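You operate a simulated robot arm through the tools that you are given. There is no shell and no other tool.

Carry out the task below with a simulated robot arm. There is one attempt and no reset: what you move stays moved.

TASK
Cure the orange mould on the hot plate at 150 C, then switch the heat off and start the fan.
Fine: Leave the mould on the plate and the dial where you set it; the other moulds stay.

The check looks at the end state, three seconds after you hand in, the way a careful person would. Anything else that was tipped, shoved, dropped, spilled or broken makes it a failure.

THE ROBOT
A 7-joint arm with a fingered hand, fixed in place. Base frame: the origin is at the foot of the arm, x ahead of it, y to its left, z up. Lengths are in cm, angles in rad, forces in N, time in s.
Its first joint turns from -2.897 to 2.897 rad. Payload 4 kg.
Tool frame: the origin (TCP) lies between the finger pads and is the grasp point; the fingertips stand 3 cm ahead of it; z points along the fingers, y is the line along which they close. The gripper opens to 10.4 cm. The gripper's body begins 3.5 cm behind the TCP. The gripper is a hand of 4 fingers: y runs from the thumb to the fingers, the wrist lies at [-1.5, -11.3, -19] in the tool frame, and closing takes about 1.5 s.
Orientation is that of the tool frame in the base frame, as a unit quaternion [w, x, y, z]. With the fingers straight down and the wrist toward the robot, the tool's x, y and z point along [0, 1, 0], [1, 0, 0] and [0, 0, -1] of the base frame.

THE INTERFACE
- The arm moves only by the tool arm_command. Its arguments are lists of equal length, an entry for each row: "delta_pos": the shift along the tool's x, y, z in units of 40 mm (1.0 is 40 mm), a list of three; "turn": the turn, a rotation vector about the tool's x, y, z in units of 4 degrees (1.0 is 4 degrees), a list of three. In form: {"delta_pos": [[tx, ty, tz], ...], "turn": [[ax, ay, az], ...]}. A call has 1 to 20 rows; each row shifts and turns the commanded pose from where the row before left it, along the tool's axes as they then stand. "fingers" is the gripper command, from -1 (shut) to 1 (fully open), values between in proportion, set as the call begins (left out, the last holds). A call with a number of a shift or a turn outside -1 to 1 is refused whole. A row lasts 0.2 s, in which the tool goes at most 5 cm and 0.15 rad; a call with a longer step from one row to the next is refused whole, and so is a gripper value outside its range. A pose out of reach is approached as far as the arm can. The call stops where the force on the tool passes 90 N (or 10 N more than at its start, if that is more) or the arm is blocked; 0.2 s more then pass. Each finger travels about 15.3 cm/s and halts on what it meets, pressing with about 22 N; the grip force reading is that of the motor and also rises with nothing between the fingers. The clock runs only during rows and for 0.2 s after the last one: add rows that do not move to give the fingers time. It gives the time, the measured TCP pose, the force on the tool (base axes), the opening and the grip force at its end, in the units of the frame above (readings bear some noise), with the torque about the TCP (base axes, N m) and any sound that the robot's microphone picked up, and new pictures: "views" is both (left out), scene, wrist or none.
- Cameras (640 x 400 px; columns grow to the right, rows downward): "scene" is fixed at [39.95, 65.23, 143.68]; the picture's right is [-0.96, -0.26, 0.00], its down [-0.11, 0.40, -0.91] and it looks along [0.24, -0.88, -0.41] (base axes); focal length 336 px, centre (320, 200). "wrist" rides on the gripper at [6.1, -9.2, -13] in the tool frame; the picture's right is [-0.81, 0.27, -0.52], its down [-0.53, -0.71, 0.46] and it looks along [-0.24, 0.64, 0.72] (tool axes); focal length 275 px, centre (320, 200). There is no depth. A picture from a camera that has moved, and an enlarged one, comes with that camera's place and axes in the base frame and with its lens.
- set_fingers(index, middle, ring, thumb_bend, thumb_turn): sets how far each is bent, from 0 (flat) to 100 (curled in); at 30 the hand is open as for a grip, at 70 the pads meet at the TCP. One left out holds its place. A second passes; each finger stops where it meets its share of the squeeze, and holds until it gets a number again. A gripper value or a shape takes the hand back. It gives what a move gives, with no picture; readings hold the bend of each and the force on the fingers (four entries, about 0 where the hand has none), thumb and palm. thumb_turn goes from beside the hand (0) to across from the fingers (100), as for a grip.
- grasp_type(shape): the hand has 4 fingers and takes this shape, open, in about a second: jaw (thumb against the fingers, like two jaws); tri (thumb and two fingers); tip (a fingertip pinch); poke (one finger out to press); point (the index stretched); flat (the hand flat); cup (the hand cupped); fist (a fist). The gripper value then closes the fingers along that shape, each until it touches; the sizes above hold for jaw. It gives what a move gives, with no picture.
- close_up(camera, box): a new picture of the part [left, top, right, bottom] of that camera's present view, enlarged. It takes no simulated time.
- hand_in(): hands the job in; it is judged then, once.

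Nothing tells you positions but the pictures and the camera data. Unless the task says otherwise, let go and move clear before handing in.

The tools are called by a JSON object that holds its "method" and its "body". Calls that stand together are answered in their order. arm_command: Moves the arm, as the interface text tells. Its arguments: {"type":"object","properties":{"delta_pos":{"type":"array","items":{"type":"array","items":{"type":"number"}}},"turn":{"type":"array","items":{"type":"array","items":{"type":"number"}}},"fingers":{"type":"number"},"views":{"type":"string","enum":["both","scene","wrist","none"]}},"required":["delta_pos","turn"]} The other tools are called the same way: grasp_type (shape) gives the hand a shape; set_fingers (index, middle, ring, thumb_bend, thumb_turn) moves the fingers one by one; close_up (camera, box) takes an enlarged picture of a part of a camera's view; hand_in () hands the job in.

At the start:

```text
t: 0.0
position: [55.57, -23.4, 118.32]
tool_rot: [0.0, 0.707, 0.707, 0.0]
force: [0.4, -0.6, 0.3]
ft_torque: [0.03, -0.01, -0.01]
grip_width: 10.34
finger_force: 0.1
shape: jaw
bend: [30.0, 30.0, 30.0, 30.0, 98.0]
finger forces: [0.0, 0.1, 0.1, 0.1, 0.1, 0.0]
```

scene: 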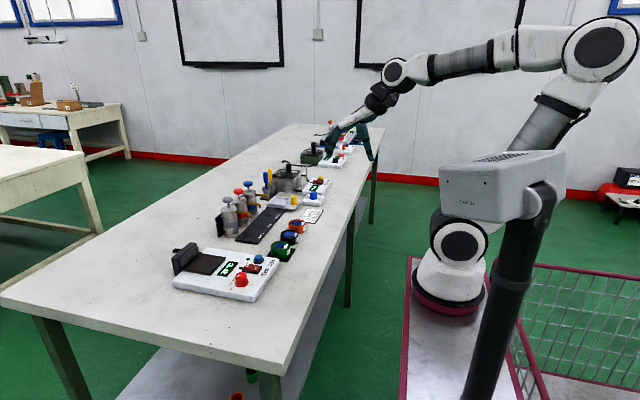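
wrist: 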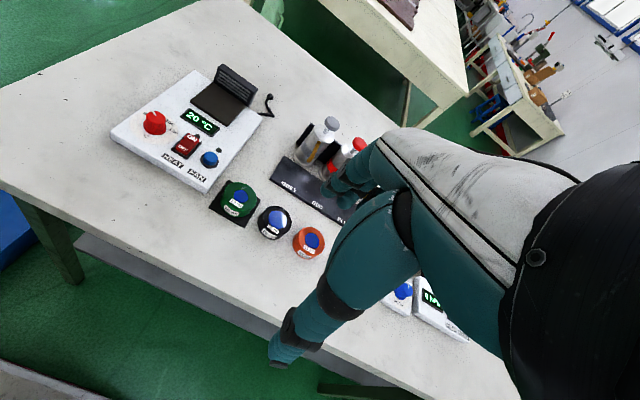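

I see a table with a hot plate device (red knob, 20 °C display, red switch, blue button), three moulds (green, black, orange), and other things. I'll take close-ups to work out the layout first.

{"method": "close_up", "body": {"camera": "scene", "box": [160, 170, 340, 310]}}

{"method": "close_up", "body": {"camera": "wrist", "box": [100, 50, 360, 270]}}

{"method": "close_up", "body": {"camera": "scene", "box": [250, 110, 390, 220]}}

```text
2.86 times, centred on (250, 240) of scene
camera zoom: at [39.95, 65.23, 143.68], right [-0.96, -0.26, 0.0], down [-0.11, 0.4, -0.91], along [0.24, -0.88, -0.41], focal length 960 px, centre (520, 86)
```

zoom: 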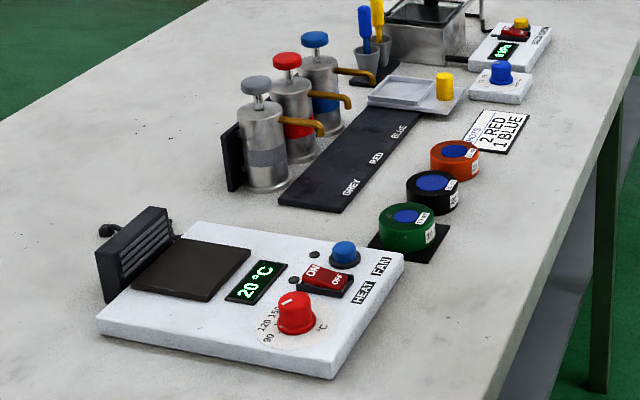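

```text
1.82 times, centred on (230, 160) of wrist
camera zoom: at [46.4, -17.29, 131.56], right [0.27, -0.81, 0.52], down [-0.71, -0.53, -0.46], along [0.64, -0.24, -0.72], focal length 500 px, centre (484, 273)
```

zoom: 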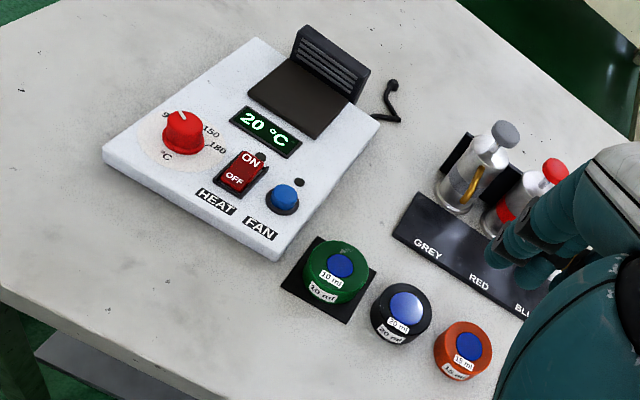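

```text
3.64 times, centred on (320, 165) of scene
camera zoom: at [39.95, 65.23, 143.68], right [-0.96, -0.26, 0.0], down [-0.11, 0.4, -0.91], along [0.24, -0.88, -0.41], focal length 1222 px, centre (320, 327)
```

zoom: 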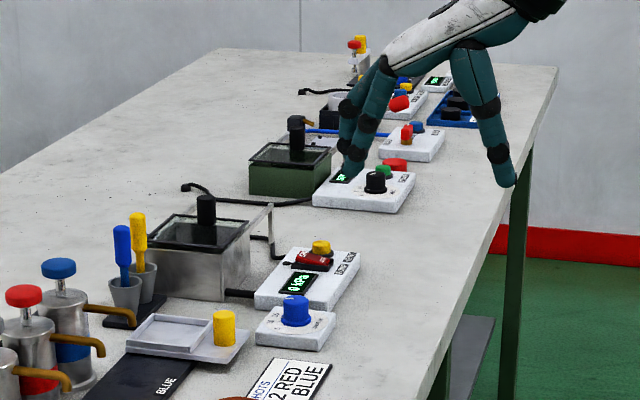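

The hot plate sits near (78–95, 0, 88) with moulds near x=75, y=-17/-25/-33. I'll zoom in on the labels, the dial and the plate for exact details.

{"method": "close_up", "body": {"camera": "wrist", "box": [140, 90, 260, 165]}}

{"method": "close_up", "body": {"camera": "wrist", "box": [200, 170, 340, 260]}}

{"method": "close_up", "body": {"camera": "scene", "box": [170, 235, 280, 305]}}

{"method": "close_up", "body": {"camera": "scene", "box": [255, 200, 335, 265]}}

```text
5.33 times, centred on (200, 128) of wrist
camera zoom: at [46.4, -17.29, 131.56], right [0.27, -0.81, 0.52], down [-0.71, -0.53, -0.46], along [0.64, -0.24, -0.72], focal length 1468 px, centre (960, 587)
```

zoom: 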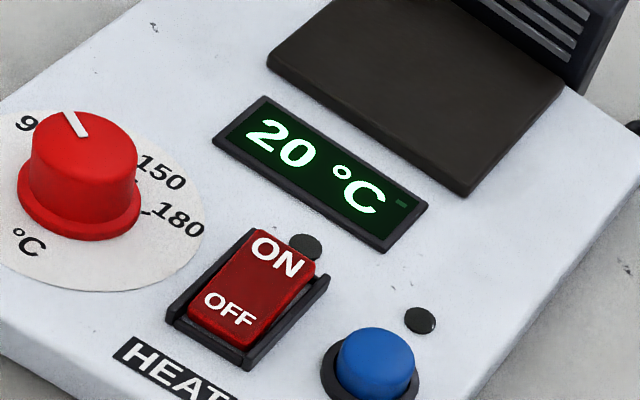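

```text
4.44 times, centred on (270, 215) of wrist
camera zoom: at [46.4, -17.29, 131.56], right [0.27, -0.81, 0.52], down [-0.71, -0.53, -0.46], along [0.64, -0.24, -0.72], focal length 1224 px, centre (542, 133)
```

zoom: 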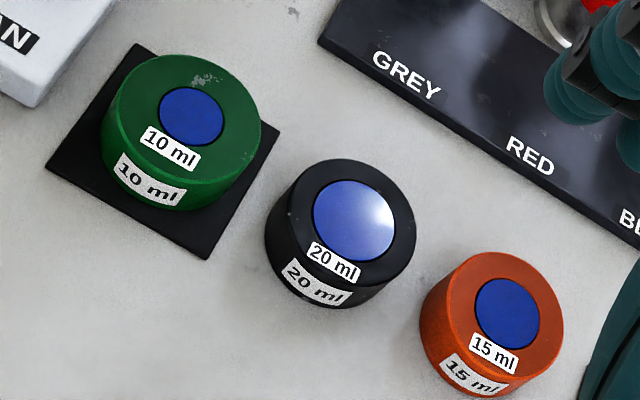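

```text
5.71 times, centred on (225, 270) of scene
camera zoom: at [39.95, 65.23, 143.68], right [-0.96, -0.26, 0.0], down [-0.11, 0.4, -0.91], along [0.24, -0.88, -0.41], focal length 1921 px, centre (863, -200)
```

zoom: 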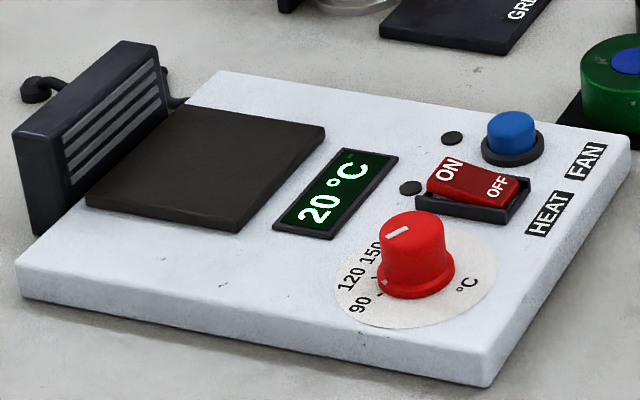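

```text
6.15 times, centred on (295, 232) of scene
camera zoom: at [39.95, 65.23, 143.68], right [-0.96, -0.26, 0.0], down [-0.11, 0.4, -0.91], along [0.24, -0.88, -0.41], focal length 2069 px, centre (474, 0)
```

zoom: 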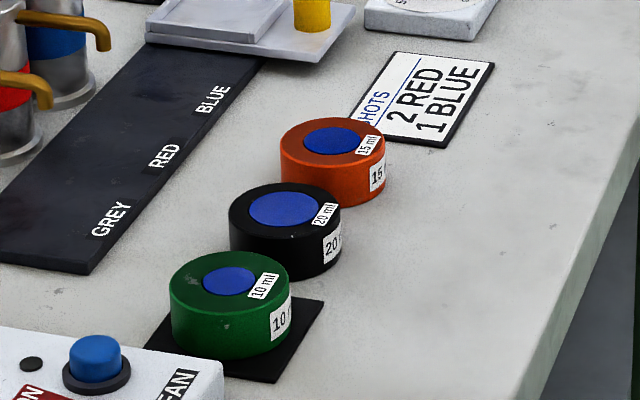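

The scene is clear: dial at about 130 and heat off, with the orange mould filled and sitting at about (75,-33). I'll move the hand to above the orange mould and look again.

{"method": "arm_command", "body": {"delta_pos": [[-0.4, 0.81, 0.58], [-0.4, 0.81, 0.58], [-0.4, 0.81, 0.58], [-0.4, 0.81, 0.58], [-0.4, 0.81, 0.58], [-0.4, 0.81, 0.58], [0, 0, 0]], "turn": [[0, 0, 0], [0, 0, 0], [0, 0, 0], [0, 0, 0], [0, 0, 0], [0, 0, 0], [0, 0, 0]], "fingers": 1, "views": "both"}}

```text
t: 1.6
position: [75.15, -33.29, 104.46]
tool_rot: [0.0, 0.707, 0.708, 0.0]
force: [0.5, 0.5, 0.1]
ft_torque: [-0.04, 0.01, 0.01]
grip_width: 10.36
finger_force: 0.2
shape: jaw
bend: [30.0, 30.0, 30.0, 30.0, 98.0]
finger forces: [0.0, 0.0, 0.1, 0.0, 0.1, 0.1]
camera wrist: at [65.98, -27.13, 117.57], right [0.27, -0.81, 0.52], down [-0.71, -0.53, -0.46], along [0.64, -0.24, -0.72], focal length 275 px, centre (320, 200)
```

scene: 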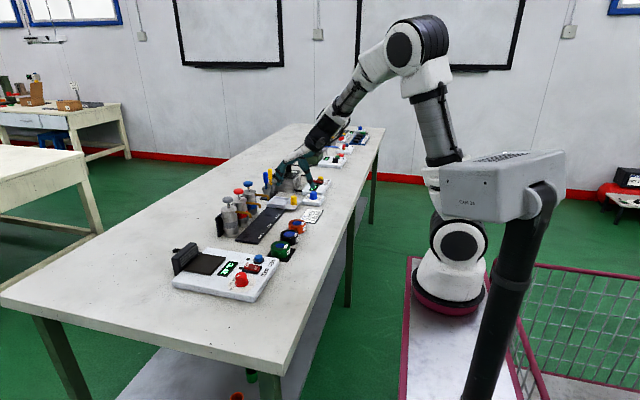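
wrist: 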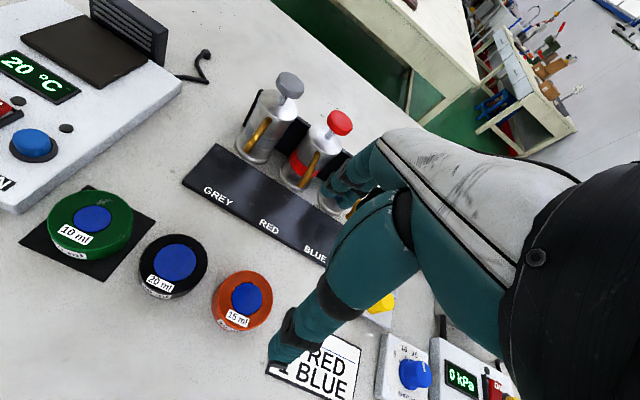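

The hand is above the mould at roughly 16 cm; I'll zoom for a precise estimate of the mould's position and height.

{"method": "close_up", "body": {"camera": "wrist", "box": [120, 220, 360, 370]}}

{"method": "close_up", "body": {"camera": "scene", "box": [255, 150, 345, 265]}}

```text
2.67 times, centred on (240, 295) of wrist
camera zoom: at [65.98, -27.13, 117.57], right [0.27, -0.81, 0.52], down [-0.71, -0.53, -0.46], along [0.64, -0.24, -0.72], focal length 734 px, centre (533, -53)
```

zoom: 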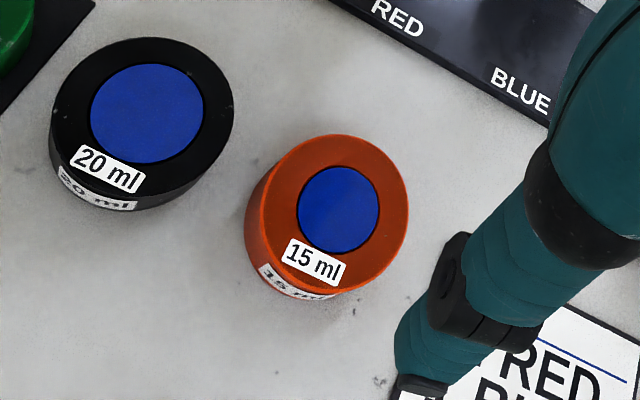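

```text
3.48 times, centred on (300, 208) of scene
camera zoom: at [39.95, 65.23, 143.68], right [-0.96, -0.26, 0.0], down [-0.11, 0.4, -0.91], along [0.24, -0.88, -0.41], focal length 1169 px, centre (390, 174)
```

zoom: 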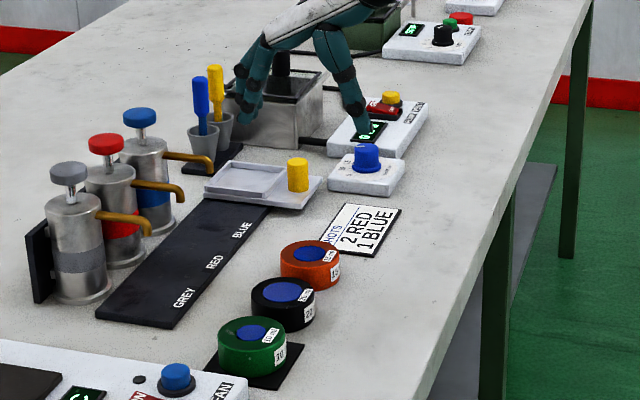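

The orange mould is about 6.2 cm wide with its top near z≈88 at (75.0,-33.2). I'll descend to just above it with the fingers open and check alignment.

{"method": "arm_command", "body": {"delta_pos": [[0, 0, 0.95], [0, 0, 0.95], [0, -0.04, 0.9], [0, 0, 0]], "turn": [[0, 0, 0], [0, 0, 0], [0, 0, 0], [0, 0, 0]], "fingers": 1, "views": "both"}}

{"method": "close_up", "body": {"camera": "scene", "box": [255, 180, 345, 260]}}

{"method": "close_up", "body": {"camera": "wrist", "box": [120, 150, 440, 400]}}

```text
t: 2.6
position: [74.92, -33.08, 93.02]
tool_rot: [0.0, 0.707, 0.707, -0.001]
force: [-0.2, 0.5, -0.4]
ft_torque: [-0.02, 0.03, -0.02]
grip_width: 10.38
finger_force: 0.0
shape: jaw
bend: [30.0, 30.0, 30.0, 30.0, 98.0]
finger forces: [0.0, 0.0, 0.0, 0.1, 0.1, 0.1]
camera wrist: at [65.72, -26.93, 106.31], right [0.27, -0.81, 0.52], down [-0.71, -0.53, -0.46], along [0.64, -0.24, -0.72], focal length 275 px, centre (320, 200)
```

scene: 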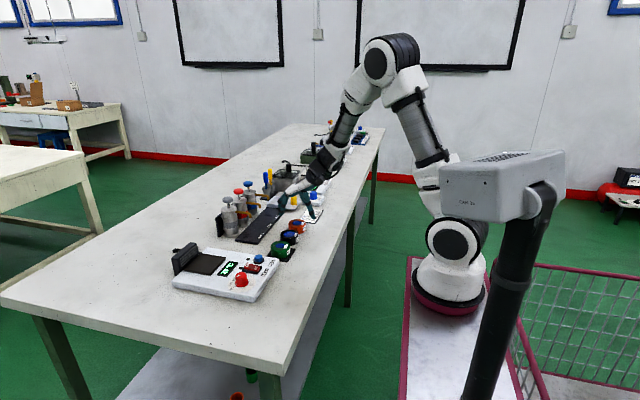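
wrist: 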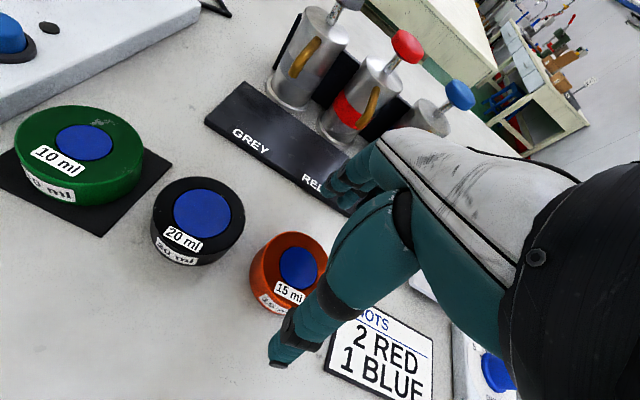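

```text
5.00 times, centred on (300, 220) of scene
camera zoom: at [39.95, 65.23, 143.68], right [-0.96, -0.26, 0.0], down [-0.11, 0.4, -0.91], along [0.24, -0.88, -0.41], focal length 1681 px, centre (420, 100)
```

zoom: 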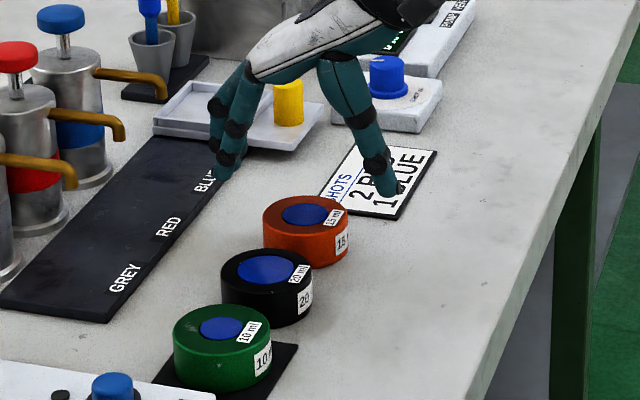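

```text
1.60 times, centred on (280, 275) of wrist
camera zoom: at [65.72, -26.93, 106.31], right [0.27, -0.81, 0.52], down [-0.71, -0.53, -0.46], along [0.64, -0.24, -0.72], focal length 440 px, centre (384, 80)
```

zoom: 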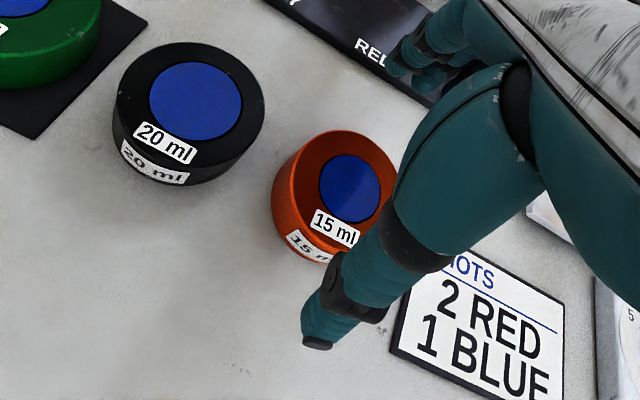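

The hand is centred over the mould with thumb and fingers clear either side. I'll descend to about z=89.3 so that the fingertips flank the mould.

{"method": "arm_command", "body": {"delta_pos": [[0, 0.02, 0.4], [0, 0, 0.3], [0, 0, 0.22], [0, 0, 0]], "turn": [[0, 0, 0], [0, 0, 0], [0, 0, 0], [0, 0, 0]], "fingers": 1, "views": "wrist"}}

{"method": "close_up", "body": {"camera": "scene", "box": [265, 195, 335, 255]}}

{"method": "close_up", "body": {"camera": "wrist", "box": [160, 180, 400, 380]}}

```text
t: 3.6
position: [74.91, -33.1, 89.52]
tool_rot: [0.0, 0.707, 0.707, 0.0]
force: [0.2, 1.0, -1.2]
ft_torque: [-0.02, 0.0, -0.03]
grip_width: 10.36
finger_force: 0.0
shape: jaw
bend: [30.0, 30.0, 30.0, 30.0, 98.0]
finger forces: [0.0, 0.0, 0.1, 0.1, 0.0, 0.0]
camera wrist: at [65.72, -26.89, 102.71], right [0.28, -0.81, 0.52], down [-0.71, -0.53, -0.46], along [0.64, -0.24, -0.72], focal length 275 px, centre (320, 200)
```

wrist: 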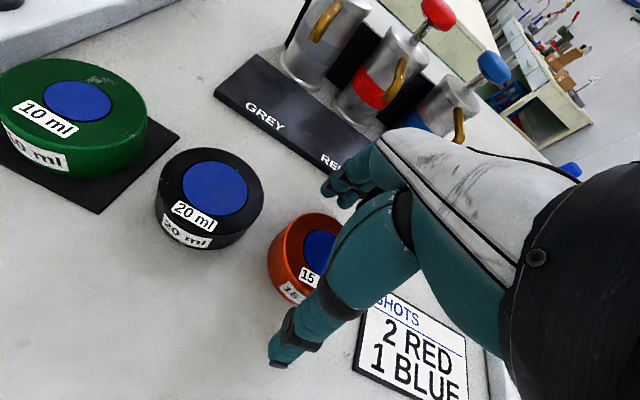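

```text
6.67 times, centred on (300, 225) of scene
camera zoom: at [39.95, 65.23, 143.68], right [-0.96, -0.26, 0.0], down [-0.11, 0.4, -0.91], along [0.24, -0.88, -0.41], focal length 2241 px, centre (453, 33)
```

zoom: 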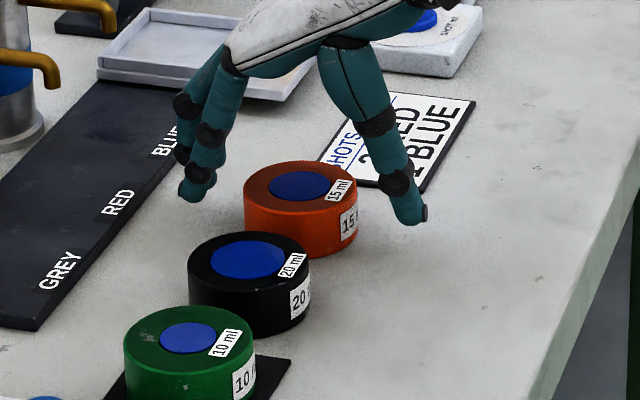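

```text
2.00 times, centred on (280, 280) of wrist
camera zoom: at [65.72, -26.89, 102.71], right [0.28, -0.81, 0.52], down [-0.71, -0.53, -0.46], along [0.64, -0.24, -0.72], focal length 551 px, centre (400, 40)
```

zoom: 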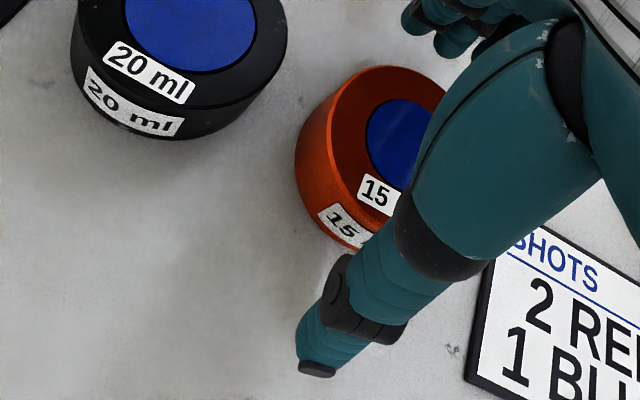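

The fingers flank the mould cleanly. I'll lower slightly more and close gently in steps, watching forces.

{"method": "arm_command", "body": {"delta_pos": [[0, 0, 0.1], [0, 0, 0], [0, 0, 0]], "turn": [[0, 0, 0], [0, 0, 0], [0, 0, 0]], "fingers": 0.4, "views": "wrist"}}

{"method": "close_up", "body": {"camera": "scene", "box": [265, 195, 335, 255]}}

```text
t: 4.4
position: [74.87, -33.05, 89.14]
tool_rot: [0.0, 0.707, 0.707, 0.0]
force: [-0.6, 0.4, -0.3]
ft_torque: [-0.01, -0.01, -0.01]
grip_width: 7.31
finger_force: 0.0
shape: jaw
bend: [27.0, 37.0, 34.0, 58.0, 99.0]
finger forces: [0.0, 0.1, 0.1, 0.1, 0.0, 0.1]
camera wrist: at [65.75, -26.86, 102.36], right [0.27, -0.81, 0.52], down [-0.71, -0.53, -0.46], along [0.64, -0.24, -0.72], focal length 275 px, centre (320, 200)
```

wrist: 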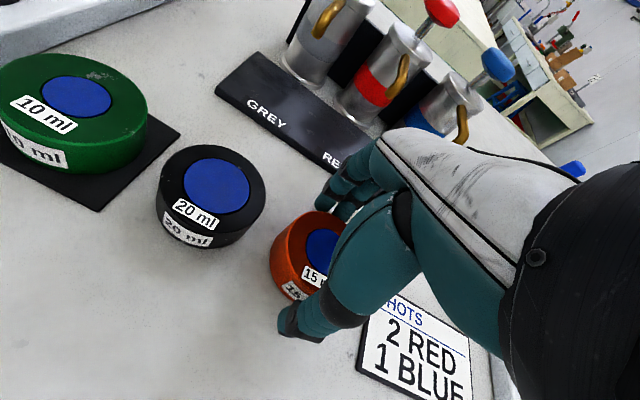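

```text
6.67 times, centred on (300, 225) of scene
camera zoom: at [39.95, 65.23, 143.68], right [-0.96, -0.26, 0.0], down [-0.11, 0.4, -0.91], along [0.24, -0.88, -0.41], focal length 2241 px, centre (453, 33)
```

zoom: 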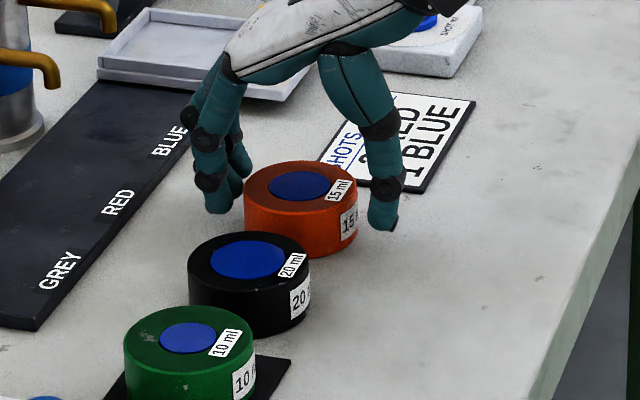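

Thumb and fingers are nearly at the mould. I'll close to grip it.

{"method": "arm_command", "body": {"delta_pos": [[0, 0, 0], [0, 0, 0], [0, 0, 0], [0, 0, 0], [0, 0, 0], [0, 0, 0], [0, 0, 0]], "turn": [[0, 0, 0], [0, 0, 0], [0, 0, 0], [0, 0, 0], [0, 0, 0], [0, 0, 0], [0, 0, 0]], "fingers": -0.6, "views": "wrist"}}

{"method": "close_up", "body": {"camera": "scene", "box": [265, 195, 335, 255]}}

{"method": "close_up", "body": {"camera": "wrist", "box": [160, 140, 400, 340]}}

```text
t: 6.0
position: [75.02, -33.03, 89.19]
tool_rot: [-0.001, 0.707, 0.707, 0.001]
force: [0.0, 0.2, 0.0]
ft_torque: [0.03, -0.01, 0.03]
grip_width: 4.99
finger_force: 22.1
shape: jaw
bend: [74.0, 45.0, 48.0, 70.0, 100.0]
finger forces: [10.6, 6.5, 2.3, 0.0, 19.3, 0.0]
camera wrist: at [65.75, -26.86, 102.36], right [0.27, -0.81, 0.52], down [-0.71, -0.53, -0.46], along [0.64, -0.24, -0.72], focal length 275 px, centre (320, 200)
```

wrist: 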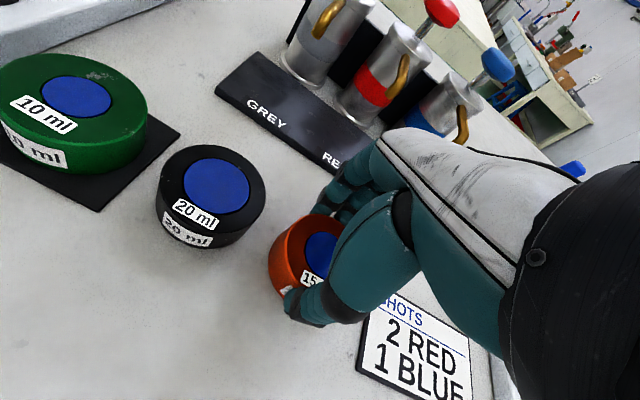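

```text
6.67 times, centred on (300, 225) of scene
camera zoom: at [39.95, 65.23, 143.68], right [-0.96, -0.26, 0.0], down [-0.11, 0.4, -0.91], along [0.24, -0.88, -0.41], focal length 2241 px, centre (453, 33)
```

zoom: 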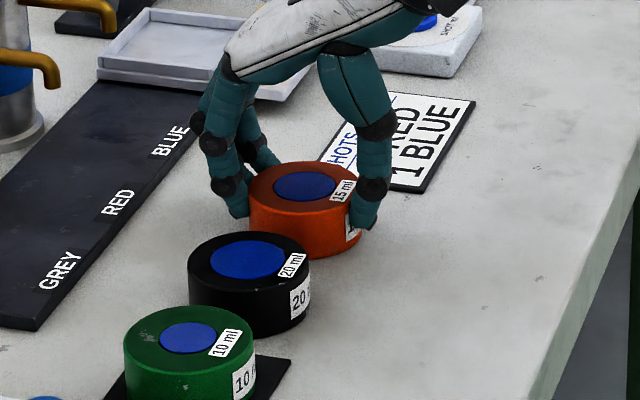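

```text
2.00 times, centred on (280, 240) of wrist
camera zoom: at [65.75, -26.86, 102.36], right [0.27, -0.81, 0.52], down [-0.71, -0.53, -0.46], along [0.64, -0.24, -0.72], focal length 551 px, centre (400, 120)
```

zoom: 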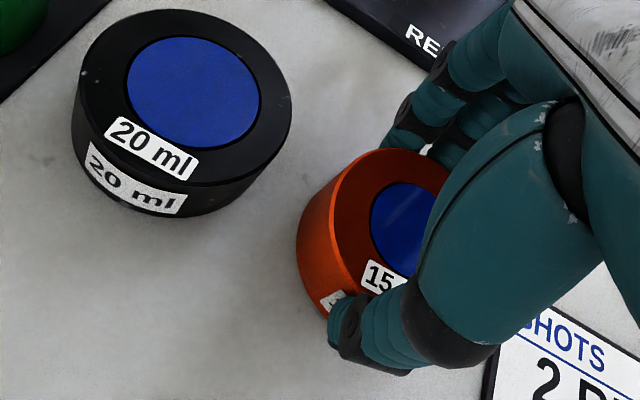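

The mould is gripped (about 20 N, all fingers in contact). I'll lift it slowly a couple of cm and check that it stays level.

{"method": "arm_command", "body": {"delta_pos": [[0, 0, -0.1], [0, 0, -0.15], [0, 0, -0.15], [0, 0, -0.2], [0, 0, 0]], "turn": [[0, 0, 0], [0, 0, 0], [0, 0, 0], [0, 0, 0], [0, 0, 0]], "views": "wrist"}}

{"method": "close_up", "body": {"camera": "scene", "box": [265, 195, 335, 255]}}

{"method": "close_up", "body": {"camera": "wrist", "box": [160, 140, 400, 340]}}

```text
t: 7.2
position: [74.83, -33.12, 91.64]
tool_rot: [0.0, 0.708, 0.707, 0.001]
force: [-0.3, 0.7, -1.2]
ft_torque: [-0.02, 0.02, -0.03]
grip_width: 5.0
finger_force: 21.9
shape: jaw
bend: [74.0, 45.0, 48.0, 70.0, 100.0]
finger forces: [10.6, 6.4, 2.4, 0.0, 19.2, 0.0]
camera wrist: at [65.69, -26.89, 104.79], right [0.27, -0.81, 0.52], down [-0.71, -0.53, -0.46], along [0.64, -0.24, -0.72], focal length 275 px, centre (320, 200)
```

wrist: 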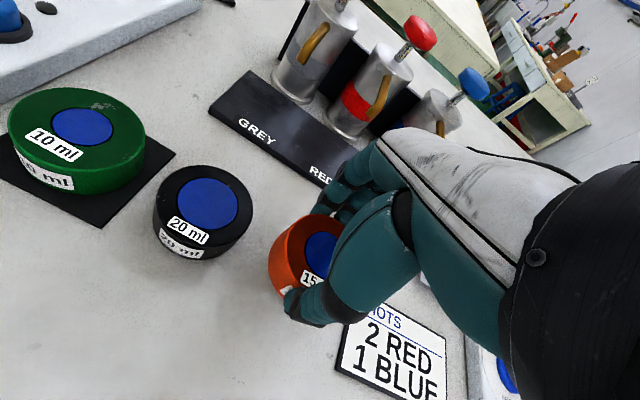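

```text
6.67 times, centred on (300, 225) of scene
camera zoom: at [39.95, 65.23, 143.68], right [-0.96, -0.26, 0.0], down [-0.11, 0.4, -0.91], along [0.24, -0.88, -0.41], focal length 2241 px, centre (453, 33)
```

zoom: 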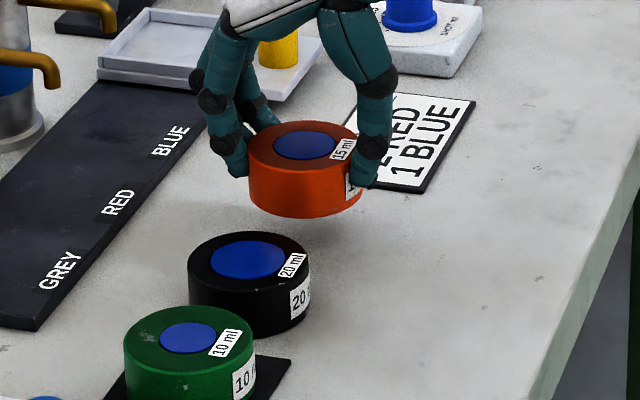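

```text
2.00 times, centred on (280, 240) of wrist
camera zoom: at [65.69, -26.89, 104.79], right [0.27, -0.81, 0.52], down [-0.71, -0.53, -0.46], along [0.64, -0.24, -0.72], focal length 551 px, centre (400, 120)
```

zoom: 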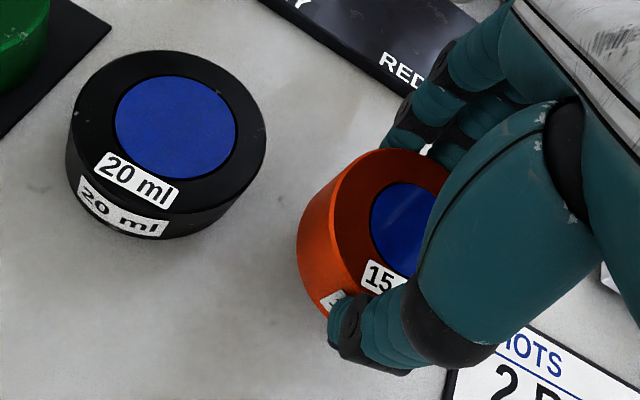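

The mould is held level and lifted. I'll raise it to about z=99 and slide along +y at x≈75, clear of the pumps, to the plate's y.

{"method": "arm_command", "body": {"delta_pos": [[0, 0, -0.3], [0, 0, -0.5], [0, 0, -0.5], [0, 0, -0.5], [0.3, 0, 0], [0.55, 0, 0], [0.6, 0, 0], [0.6, 0, 0], [0.6, 0, 0], [0.6, 0, 0], [0.6, 0, 0], [0.6, 0, 0], [0.6, 0, 0], [0.6, 0, 0], [0.6, 0, 0], [0.6, 0, 0], [0.5, 0, 0], [0.2, 0, 0], [0, 0, 0]], "turn": [[0, 0, 0], [0, 0, 0], [0, 0, 0], [0, 0, 0], [0, 0, 0], [0, 0, 0], [0, 0, 0], [0, 0, 0], [0, 0, 0], [0, 0, 0], [0, 0, 0], [0, 0, 0], [0, 0, 0], [0, 0, 0], [0, 0, 0], [0, 0, 0], [0, 0, 0], [0, 0, 0], [0, 0, 0]], "views": "both"}}

{"method": "close_up", "body": {"camera": "scene", "box": [160, 220, 300, 310]}}

{"method": "close_up", "body": {"camera": "wrist", "box": [100, 50, 420, 250]}}

```text
t: 11.2
position: [74.94, -2.74, 98.74]
tool_rot: [0.0, 0.707, 0.708, 0.0]
force: [0.6, -0.5, -3.0]
ft_torque: [0.0, 0.03, -0.01]
grip_width: 4.95
finger_force: 22.2
shape: jaw
bend: [74.0, 45.0, 48.0, 70.0, 100.0]
finger forces: [10.7, 6.5, 2.5, 0.0, 19.2, 0.1]
camera wrist: at [65.73, 3.33, 111.97], right [0.27, -0.81, 0.52], down [-0.71, -0.53, -0.46], along [0.64, -0.24, -0.72], focal length 275 px, centre (320, 200)
```

scene: 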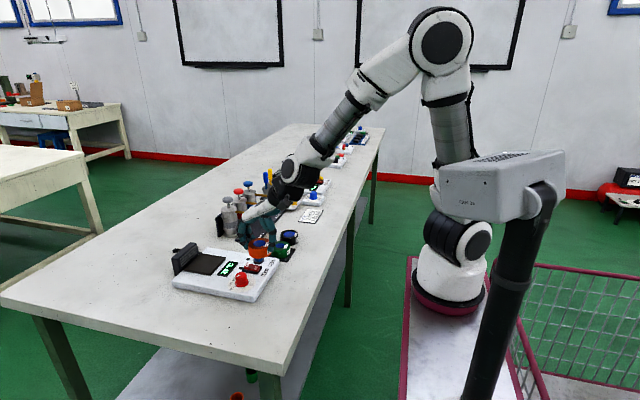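
wrist: 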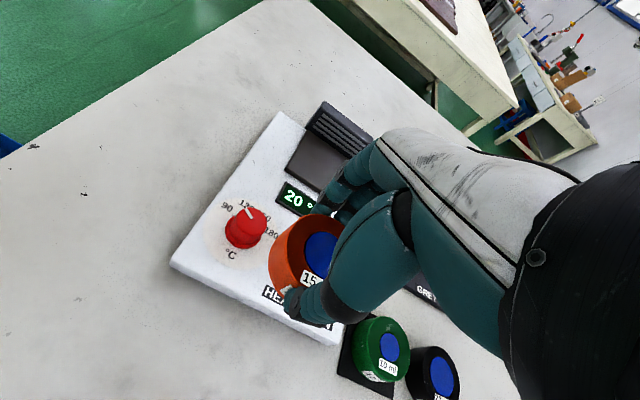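

```text
4.44 times, centred on (230, 265) of scene
camera zoom: at [39.95, 65.23, 143.68], right [-0.96, -0.26, 0.0], down [-0.11, 0.4, -0.91], along [0.24, -0.88, -0.41], focal length 1494 px, centre (720, -89)
```

zoom: 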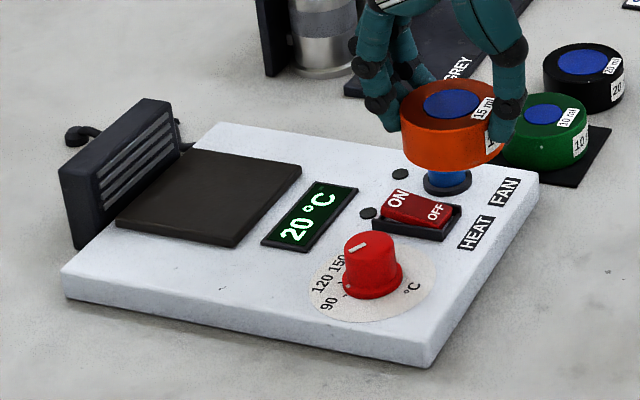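

```text
2.00 times, centred on (260, 150) of wrist
camera zoom: at [65.73, 3.33, 111.97], right [0.27, -0.81, 0.52], down [-0.71, -0.53, -0.46], along [0.64, -0.24, -0.72], focal length 551 px, centre (440, 300)
```

zoom: 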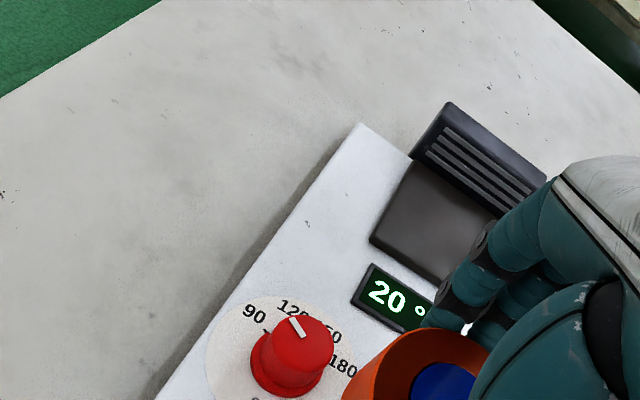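

The plate pad is about x 88.4–96.8, y −8.2–0.8 at z≈87.5 with the fan face at x≈97.3. I'll move the mould above it at (91.9,-3.2), still high.

{"method": "arm_command", "body": {"delta_pos": [[0, 0.3, 0], [-0.02, 0.6, 0], [-0.02, 0.6, 0], [-0.02, 0.6, 0], [-0.02, 0.6, 0], [-0.02, 0.6, 0], [-0.02, 0.6, 0], [0, 0.34, 0], [0, 0, 0]], "turn": [[0, 0, 0], [0, 0, 0], [0, 0, 0], [0, 0, 0], [0, 0, 0], [0, 0, 0], [0, 0, 0], [0, 0, 0], [0, 0, 0]], "views": "both"}}

{"method": "close_up", "body": {"camera": "scene", "box": [160, 220, 280, 305]}}

{"method": "close_up", "body": {"camera": "wrist", "box": [120, 130, 420, 330]}}

```text
t: 13.2
position: [91.85, -3.32, 98.8]
tool_rot: [0.001, 0.707, 0.707, 0.0]
force: [0.5, -0.5, -2.0]
ft_torque: [0.01, 0.01, 0.0]
grip_width: 4.96
finger_force: 22.0
shape: jaw
bend: [74.0, 45.0, 48.0, 70.0, 100.0]
finger forces: [10.7, 6.6, 2.7, 0.1, 19.3, 0.0]
camera wrist: at [82.65, 2.87, 112.02], right [0.28, -0.81, 0.52], down [-0.71, -0.53, -0.46], along [0.64, -0.24, -0.72], focal length 275 px, centre (320, 200)
```

scene: 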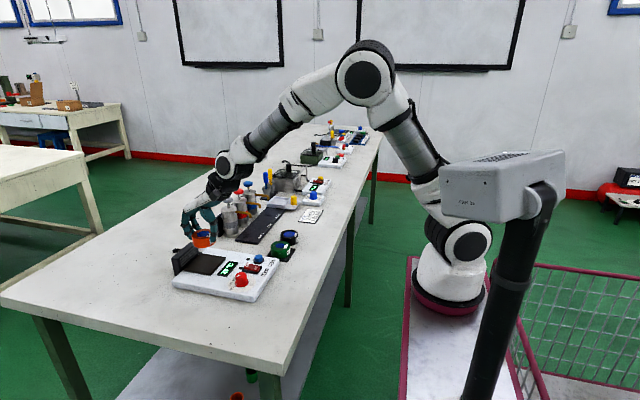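
wrist: 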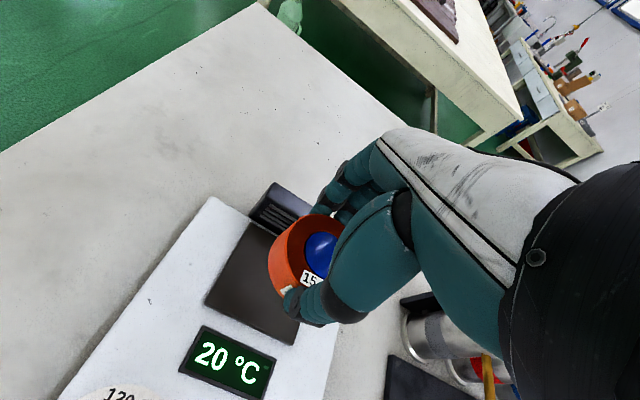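

```text
4.71 times, centred on (220, 262) of scene
camera zoom: at [39.95, 65.23, 143.68], right [-0.96, -0.26, 0.0], down [-0.11, 0.4, -0.91], along [0.24, -0.88, -0.41], focal length 1582 px, centre (791, -94)
```

zoom: 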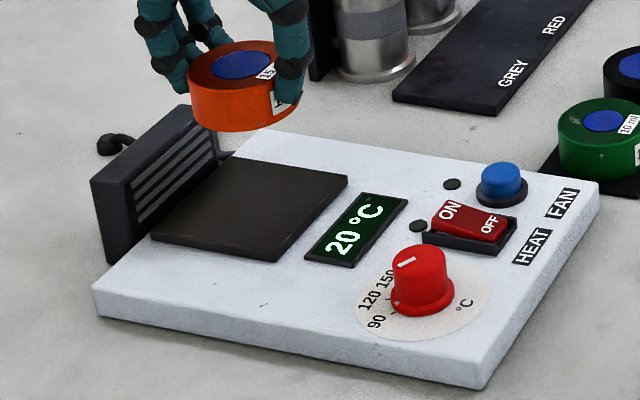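

```text
2.00 times, centred on (270, 230) of wrist
camera zoom: at [82.65, 2.87, 112.02], right [0.28, -0.81, 0.52], down [-0.71, -0.53, -0.46], along [0.64, -0.24, -0.72], focal length 551 px, centre (420, 140)
```

zoom: 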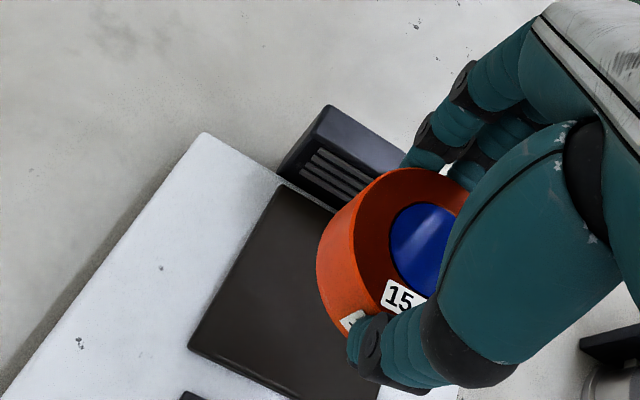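

The mould is above the pad and well aligned. I'll nudge slightly +x and descend to about 1 cm above contact.

{"method": "arm_command", "body": {"delta_pos": [[0, 0.06, 0.3], [0, 0, 0.4], [0, 0, 0.4], [0, 0, 0.3], [0, 0, 0.18], [0, 0, 0]], "turn": [[0, 0, 0], [0, 0, 0], [0, 0, 0], [0, 0, 0], [0, 0, 0], [0, 0, 0]], "views": "wrist"}}

{"method": "close_up", "body": {"camera": "scene", "box": [160, 220, 260, 295]}}

{"method": "close_up", "body": {"camera": "wrist", "box": [170, 130, 410, 330]}}

```text
t: 14.6
position: [92.06, -3.32, 92.41]
tool_rot: [0.0, 0.707, 0.707, -0.001]
force: [-0.5, -0.4, -2.5]
ft_torque: [0.01, 0.03, -0.01]
grip_width: 4.96
finger_force: 21.8
shape: jaw
bend: [74.0, 45.0, 48.0, 70.0, 100.0]
finger forces: [10.7, 6.5, 2.6, 0.0, 19.3, 0.0]
camera wrist: at [82.94, 2.84, 105.61], right [0.27, -0.81, 0.52], down [-0.71, -0.53, -0.46], along [0.64, -0.24, -0.72], focal length 275 px, centre (320, 200)
```

wrist: 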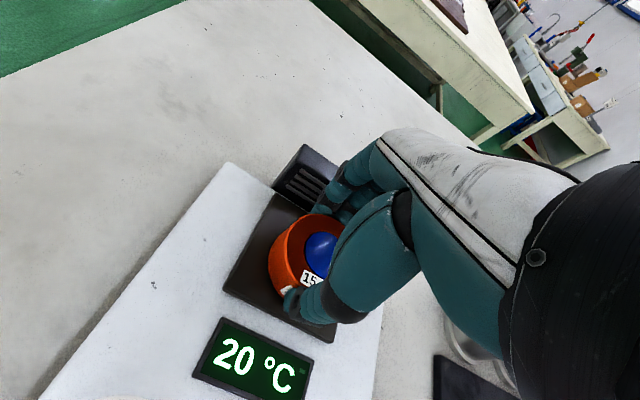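

```text
5.33 times, centred on (210, 258) of scene
camera zoom: at [39.95, 65.23, 143.68], right [-0.96, -0.26, 0.0], down [-0.11, 0.4, -0.91], along [0.24, -0.88, -0.41], focal length 1793 px, centre (907, -107)
```

zoom: 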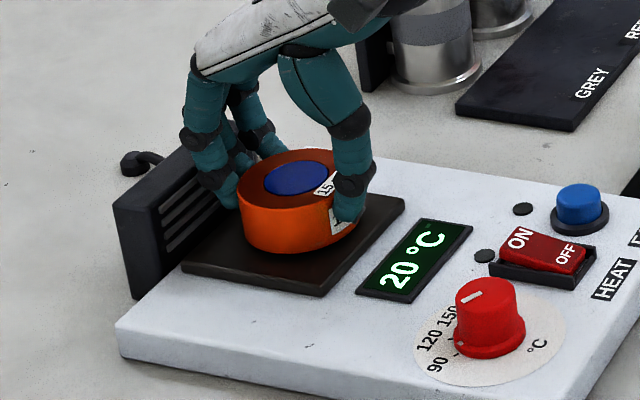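

```text
2.00 times, centred on (290, 230) of wrist
camera zoom: at [82.94, 2.84, 105.61], right [0.27, -0.81, 0.52], down [-0.71, -0.53, -0.46], along [0.64, -0.24, -0.72], focal length 551 px, centre (380, 140)
```

zoom: 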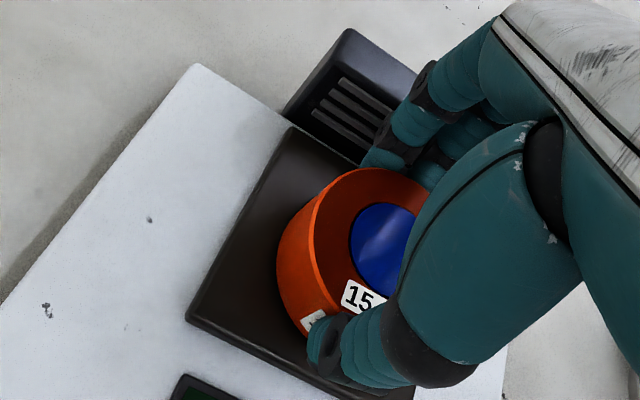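

The mould hovers about 1 cm above the pad with the fingers just clear of the fan. I'll lower slowly in small steps and watch the vertical force.

{"method": "arm_command", "body": {"delta_pos": [[0, 0, 0.1], [0, 0, 0.08], [0, 0, 0]], "turn": [[0, 0, 0], [0, 0, 0], [0, 0, 0]], "views": "none"}}

{"method": "close_up", "body": {"camera": "scene", "box": [170, 225, 250, 285]}}

```text
t: 15.4
position: [92.12, -3.23, 91.94]
tool_rot: [0.002, 0.708, 0.706, 0.002]
force: [-0.9, -0.6, 27.2]
ft_torque: [-0.04, 0.11, -0.01]
grip_width: 5.04
finger_force: 21.8
shape: jaw
bend: [74.0, 45.0, 48.0, 70.0, 100.0]
finger forces: [12.5, 8.6, 3.4, 0.1, 23.2, 0.0]
```

```text
6.67 times, centred on (210, 255) of scene
camera zoom: at [39.95, 65.23, 143.68], right [-0.96, -0.26, 0.0], down [-0.11, 0.4, -0.91], along [0.24, -0.88, -0.41], focal length 2241 px, centre (1053, -167)
```

zoom: 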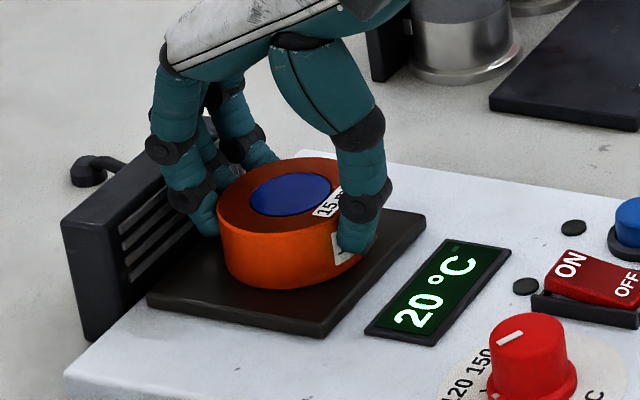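

Contact with the pad made (27 N). I'll ease up a little to unload, then release with small finger openings so the fingers don't push the fan.

{"method": "arm_command", "body": {"delta_pos": [[0, 0, -0.055], [0, 0, 0]], "turn": [[0, 0, 0], [0, 0, 0]], "views": "none"}}

```text
t: 16.0
position: [92.07, -3.31, 92.04]
tool_rot: [0.001, 0.707, 0.707, 0.001]
force: [3.7, 2.3, 19.1]
ft_torque: [-0.02, -0.11, 0.01]
grip_width: 5.07
finger_force: 21.7
shape: jaw
bend: [74.0, 45.0, 48.0, 71.0, 100.0]
finger forces: [13.8, 8.4, 3.4, 0.0, 21.1, 0.1]
```

Still some load; easing up a touch more.

{"method": "arm_command", "body": {"delta_pos": [[0, 0, -0.04], [0, 0, 0]], "turn": [[0, 0, 0], [0, 0, 0]], "views": "wrist"}}

{"method": "close_up", "body": {"camera": "scene", "box": [170, 225, 250, 285]}}

{"method": "close_up", "body": {"camera": "wrist", "box": [200, 100, 400, 330]}}

```text
t: 16.6
position: [92.16, -3.22, 92.03]
tool_rot: [0.0, 0.707, 0.707, 0.0]
force: [3.7, 0.3, 10.6]
ft_torque: [-0.02, -0.11, 0.05]
grip_width: 5.07
finger_force: 22.4
shape: jaw
bend: [74.0, 44.0, 48.0, 71.0, 100.0]
finger forces: [13.3, 8.2, 3.4, 0.1, 20.1, 0.1]
camera wrist: at [82.9, 2.84, 105.24], right [0.28, -0.81, 0.52], down [-0.71, -0.53, -0.45], along [0.64, -0.24, -0.73], focal length 275 px, centre (320, 200)
```

wrist: 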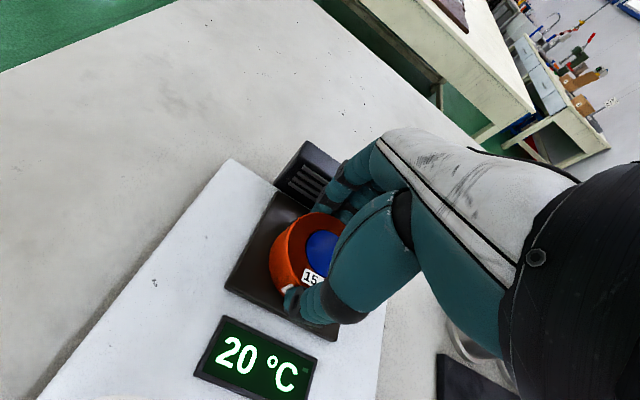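

```text
6.67 times, centred on (210, 255) of scene
camera zoom: at [39.95, 65.23, 143.68], right [-0.96, -0.26, 0.0], down [-0.11, 0.4, -0.91], along [0.24, -0.88, -0.41], focal length 2241 px, centre (1053, -167)
```

zoom: 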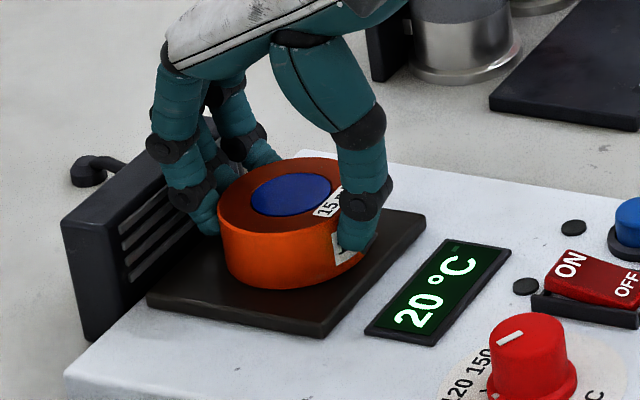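

```text
1.74 times, centred on (300, 215) of wrist
camera zoom: at [82.9, 2.84, 105.24], right [0.28, -0.81, 0.52], down [-0.71, -0.53, -0.45], along [0.64, -0.24, -0.73], focal length 479 px, centre (355, 174)
```

zoom: 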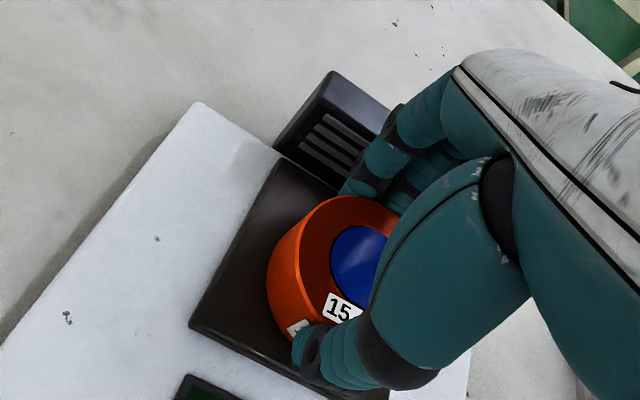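

The mould is seated on the pad. I'll release with individual finger moves: thumb back, fingers opened just a little.

{"method": "set_fingers", "body": {"index": 62, "middle": 41, "ring": 43, "thumb_bend": 52}}

{"method": "close_up", "body": {"camera": "scene", "box": [170, 225, 250, 285]}}

{"method": "close_up", "body": {"camera": "wrist", "box": [200, 100, 400, 330]}}

```text
t: 17.6
position: [92.15, -3.37, 92.03]
tool_rot: [0.0, 0.707, 0.707, 0.0]
force: [-5.6, 0.7, 3.5]
ft_torque: [0.0, -0.07, -0.1]
grip_width: 4.93
finger_force: 8.8
shape: fingers
bend: [55.0, 46.0, 43.0, 48.0, 100.0]
finger forces: [6.0, 6.9, 0.1, 0.0, 4.1, 0.1]
```

```text
6.67 times, centred on (210, 255) of scene
camera zoom: at [39.95, 65.23, 143.68], right [-0.96, -0.26, 0.0], down [-0.11, 0.4, -0.91], along [0.24, -0.88, -0.41], focal length 2241 px, centre (1053, -167)
```

zoom: 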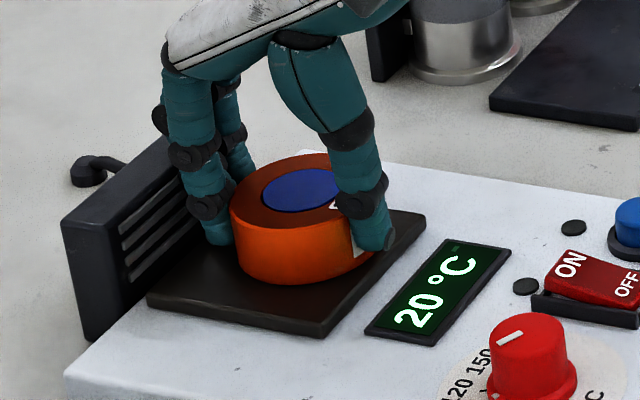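

```text
1.74 times, centred on (300, 215) of wrist
camera zoom: at [82.88, 2.84, 105.23], right [0.28, -0.81, 0.52], down [-0.71, -0.53, -0.45], along [0.64, -0.24, -0.73], focal length 479 px, centre (355, 174)
```

zoom: 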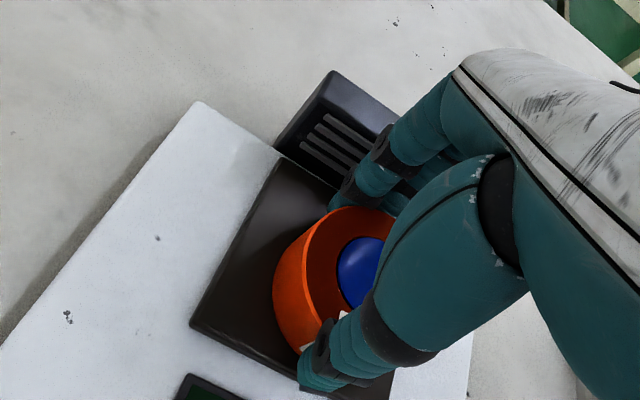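

Release partly happened; thumb, index and middle still touch the mould lightly. I'll open a bit more, mostly the thumb, keeping the far fingers short of the fan.

{"method": "set_fingers", "body": {"thumb_bend": 35, "index": 50, "middle": 38, "ring": 40}}

{"method": "close_up", "body": {"camera": "scene", "box": [170, 225, 250, 285]}}

{"method": "close_up", "body": {"camera": "wrist", "box": [200, 100, 400, 330]}}

```text
t: 18.6
position: [92.11, -3.38, 92.02]
tool_rot: [0.0, 0.706, 0.708, 0.001]
force: [-12.1, -0.4, -0.7]
ft_torque: [0.03, 0.13, -0.22]
grip_width: 7.02
finger_force: 5.9
shape: fingers
bend: [50.0, 45.0, 42.0, 35.0, 100.0]
finger forces: [0.1, 9.9, 2.5, 0.0, 0.0, 0.0]
```

```text
6.67 times, centred on (210, 255) of scene
camera zoom: at [39.95, 65.23, 143.68], right [-0.96, -0.26, 0.0], down [-0.11, 0.4, -0.91], along [0.24, -0.88, -0.41], focal length 2241 px, centre (1053, -167)
```

zoom: 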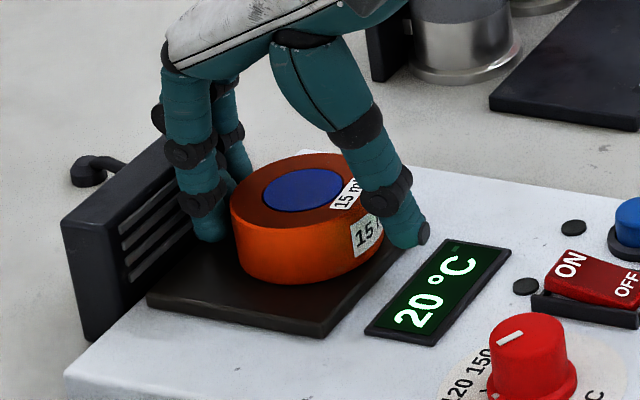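

```text
1.74 times, centred on (300, 215) of wrist
camera zoom: at [82.88, 2.84, 105.25], right [0.28, -0.81, 0.52], down [-0.71, -0.53, -0.46], along [0.64, -0.24, -0.72], focal length 479 px, centre (355, 174)
```

zoom: 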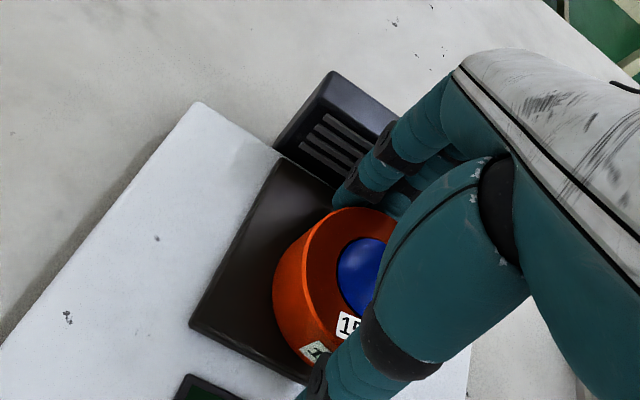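

The thumb is free, but middle and ring fingers are pressing back against the fan. I'll bring them slightly inward to relieve that without squeezing the mould.

{"method": "set_fingers", "body": {"middle": 46, "ring": 44}}

{"method": "close_up", "body": {"camera": "wrist", "box": [240, 120, 380, 260]}}

```text
t: 19.6
position: [92.01, -3.21, 92.16]
tool_rot: [0.0, 0.706, 0.708, 0.0]
force: [-1.8, -0.3, 1.6]
ft_torque: [-0.01, -0.06, -0.04]
grip_width: 7.08
finger_force: 1.2
shape: fingers
bend: [50.0, 47.0, 44.0, 35.0, 100.0]
finger forces: [0.0, 1.8, 0.1, 0.1, 0.0, 0.0]
```

```text
2.86 times, centred on (310, 190) of wrist
camera zoom: at [82.93, 2.84, 105.26], right [0.27, -0.81, 0.52], down [-0.71, -0.53, -0.46], along [0.64, -0.24, -0.72], focal length 786 px, centre (349, 229)
```

zoom: 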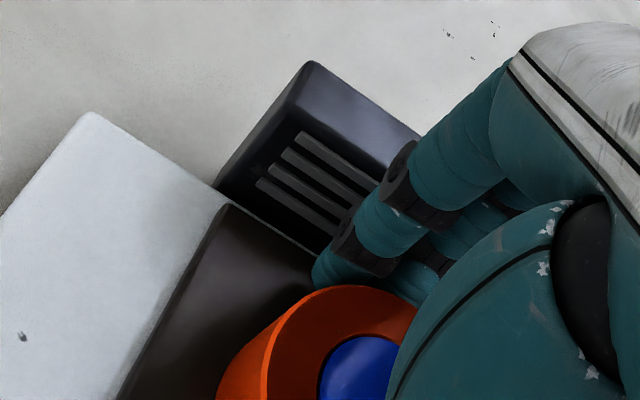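

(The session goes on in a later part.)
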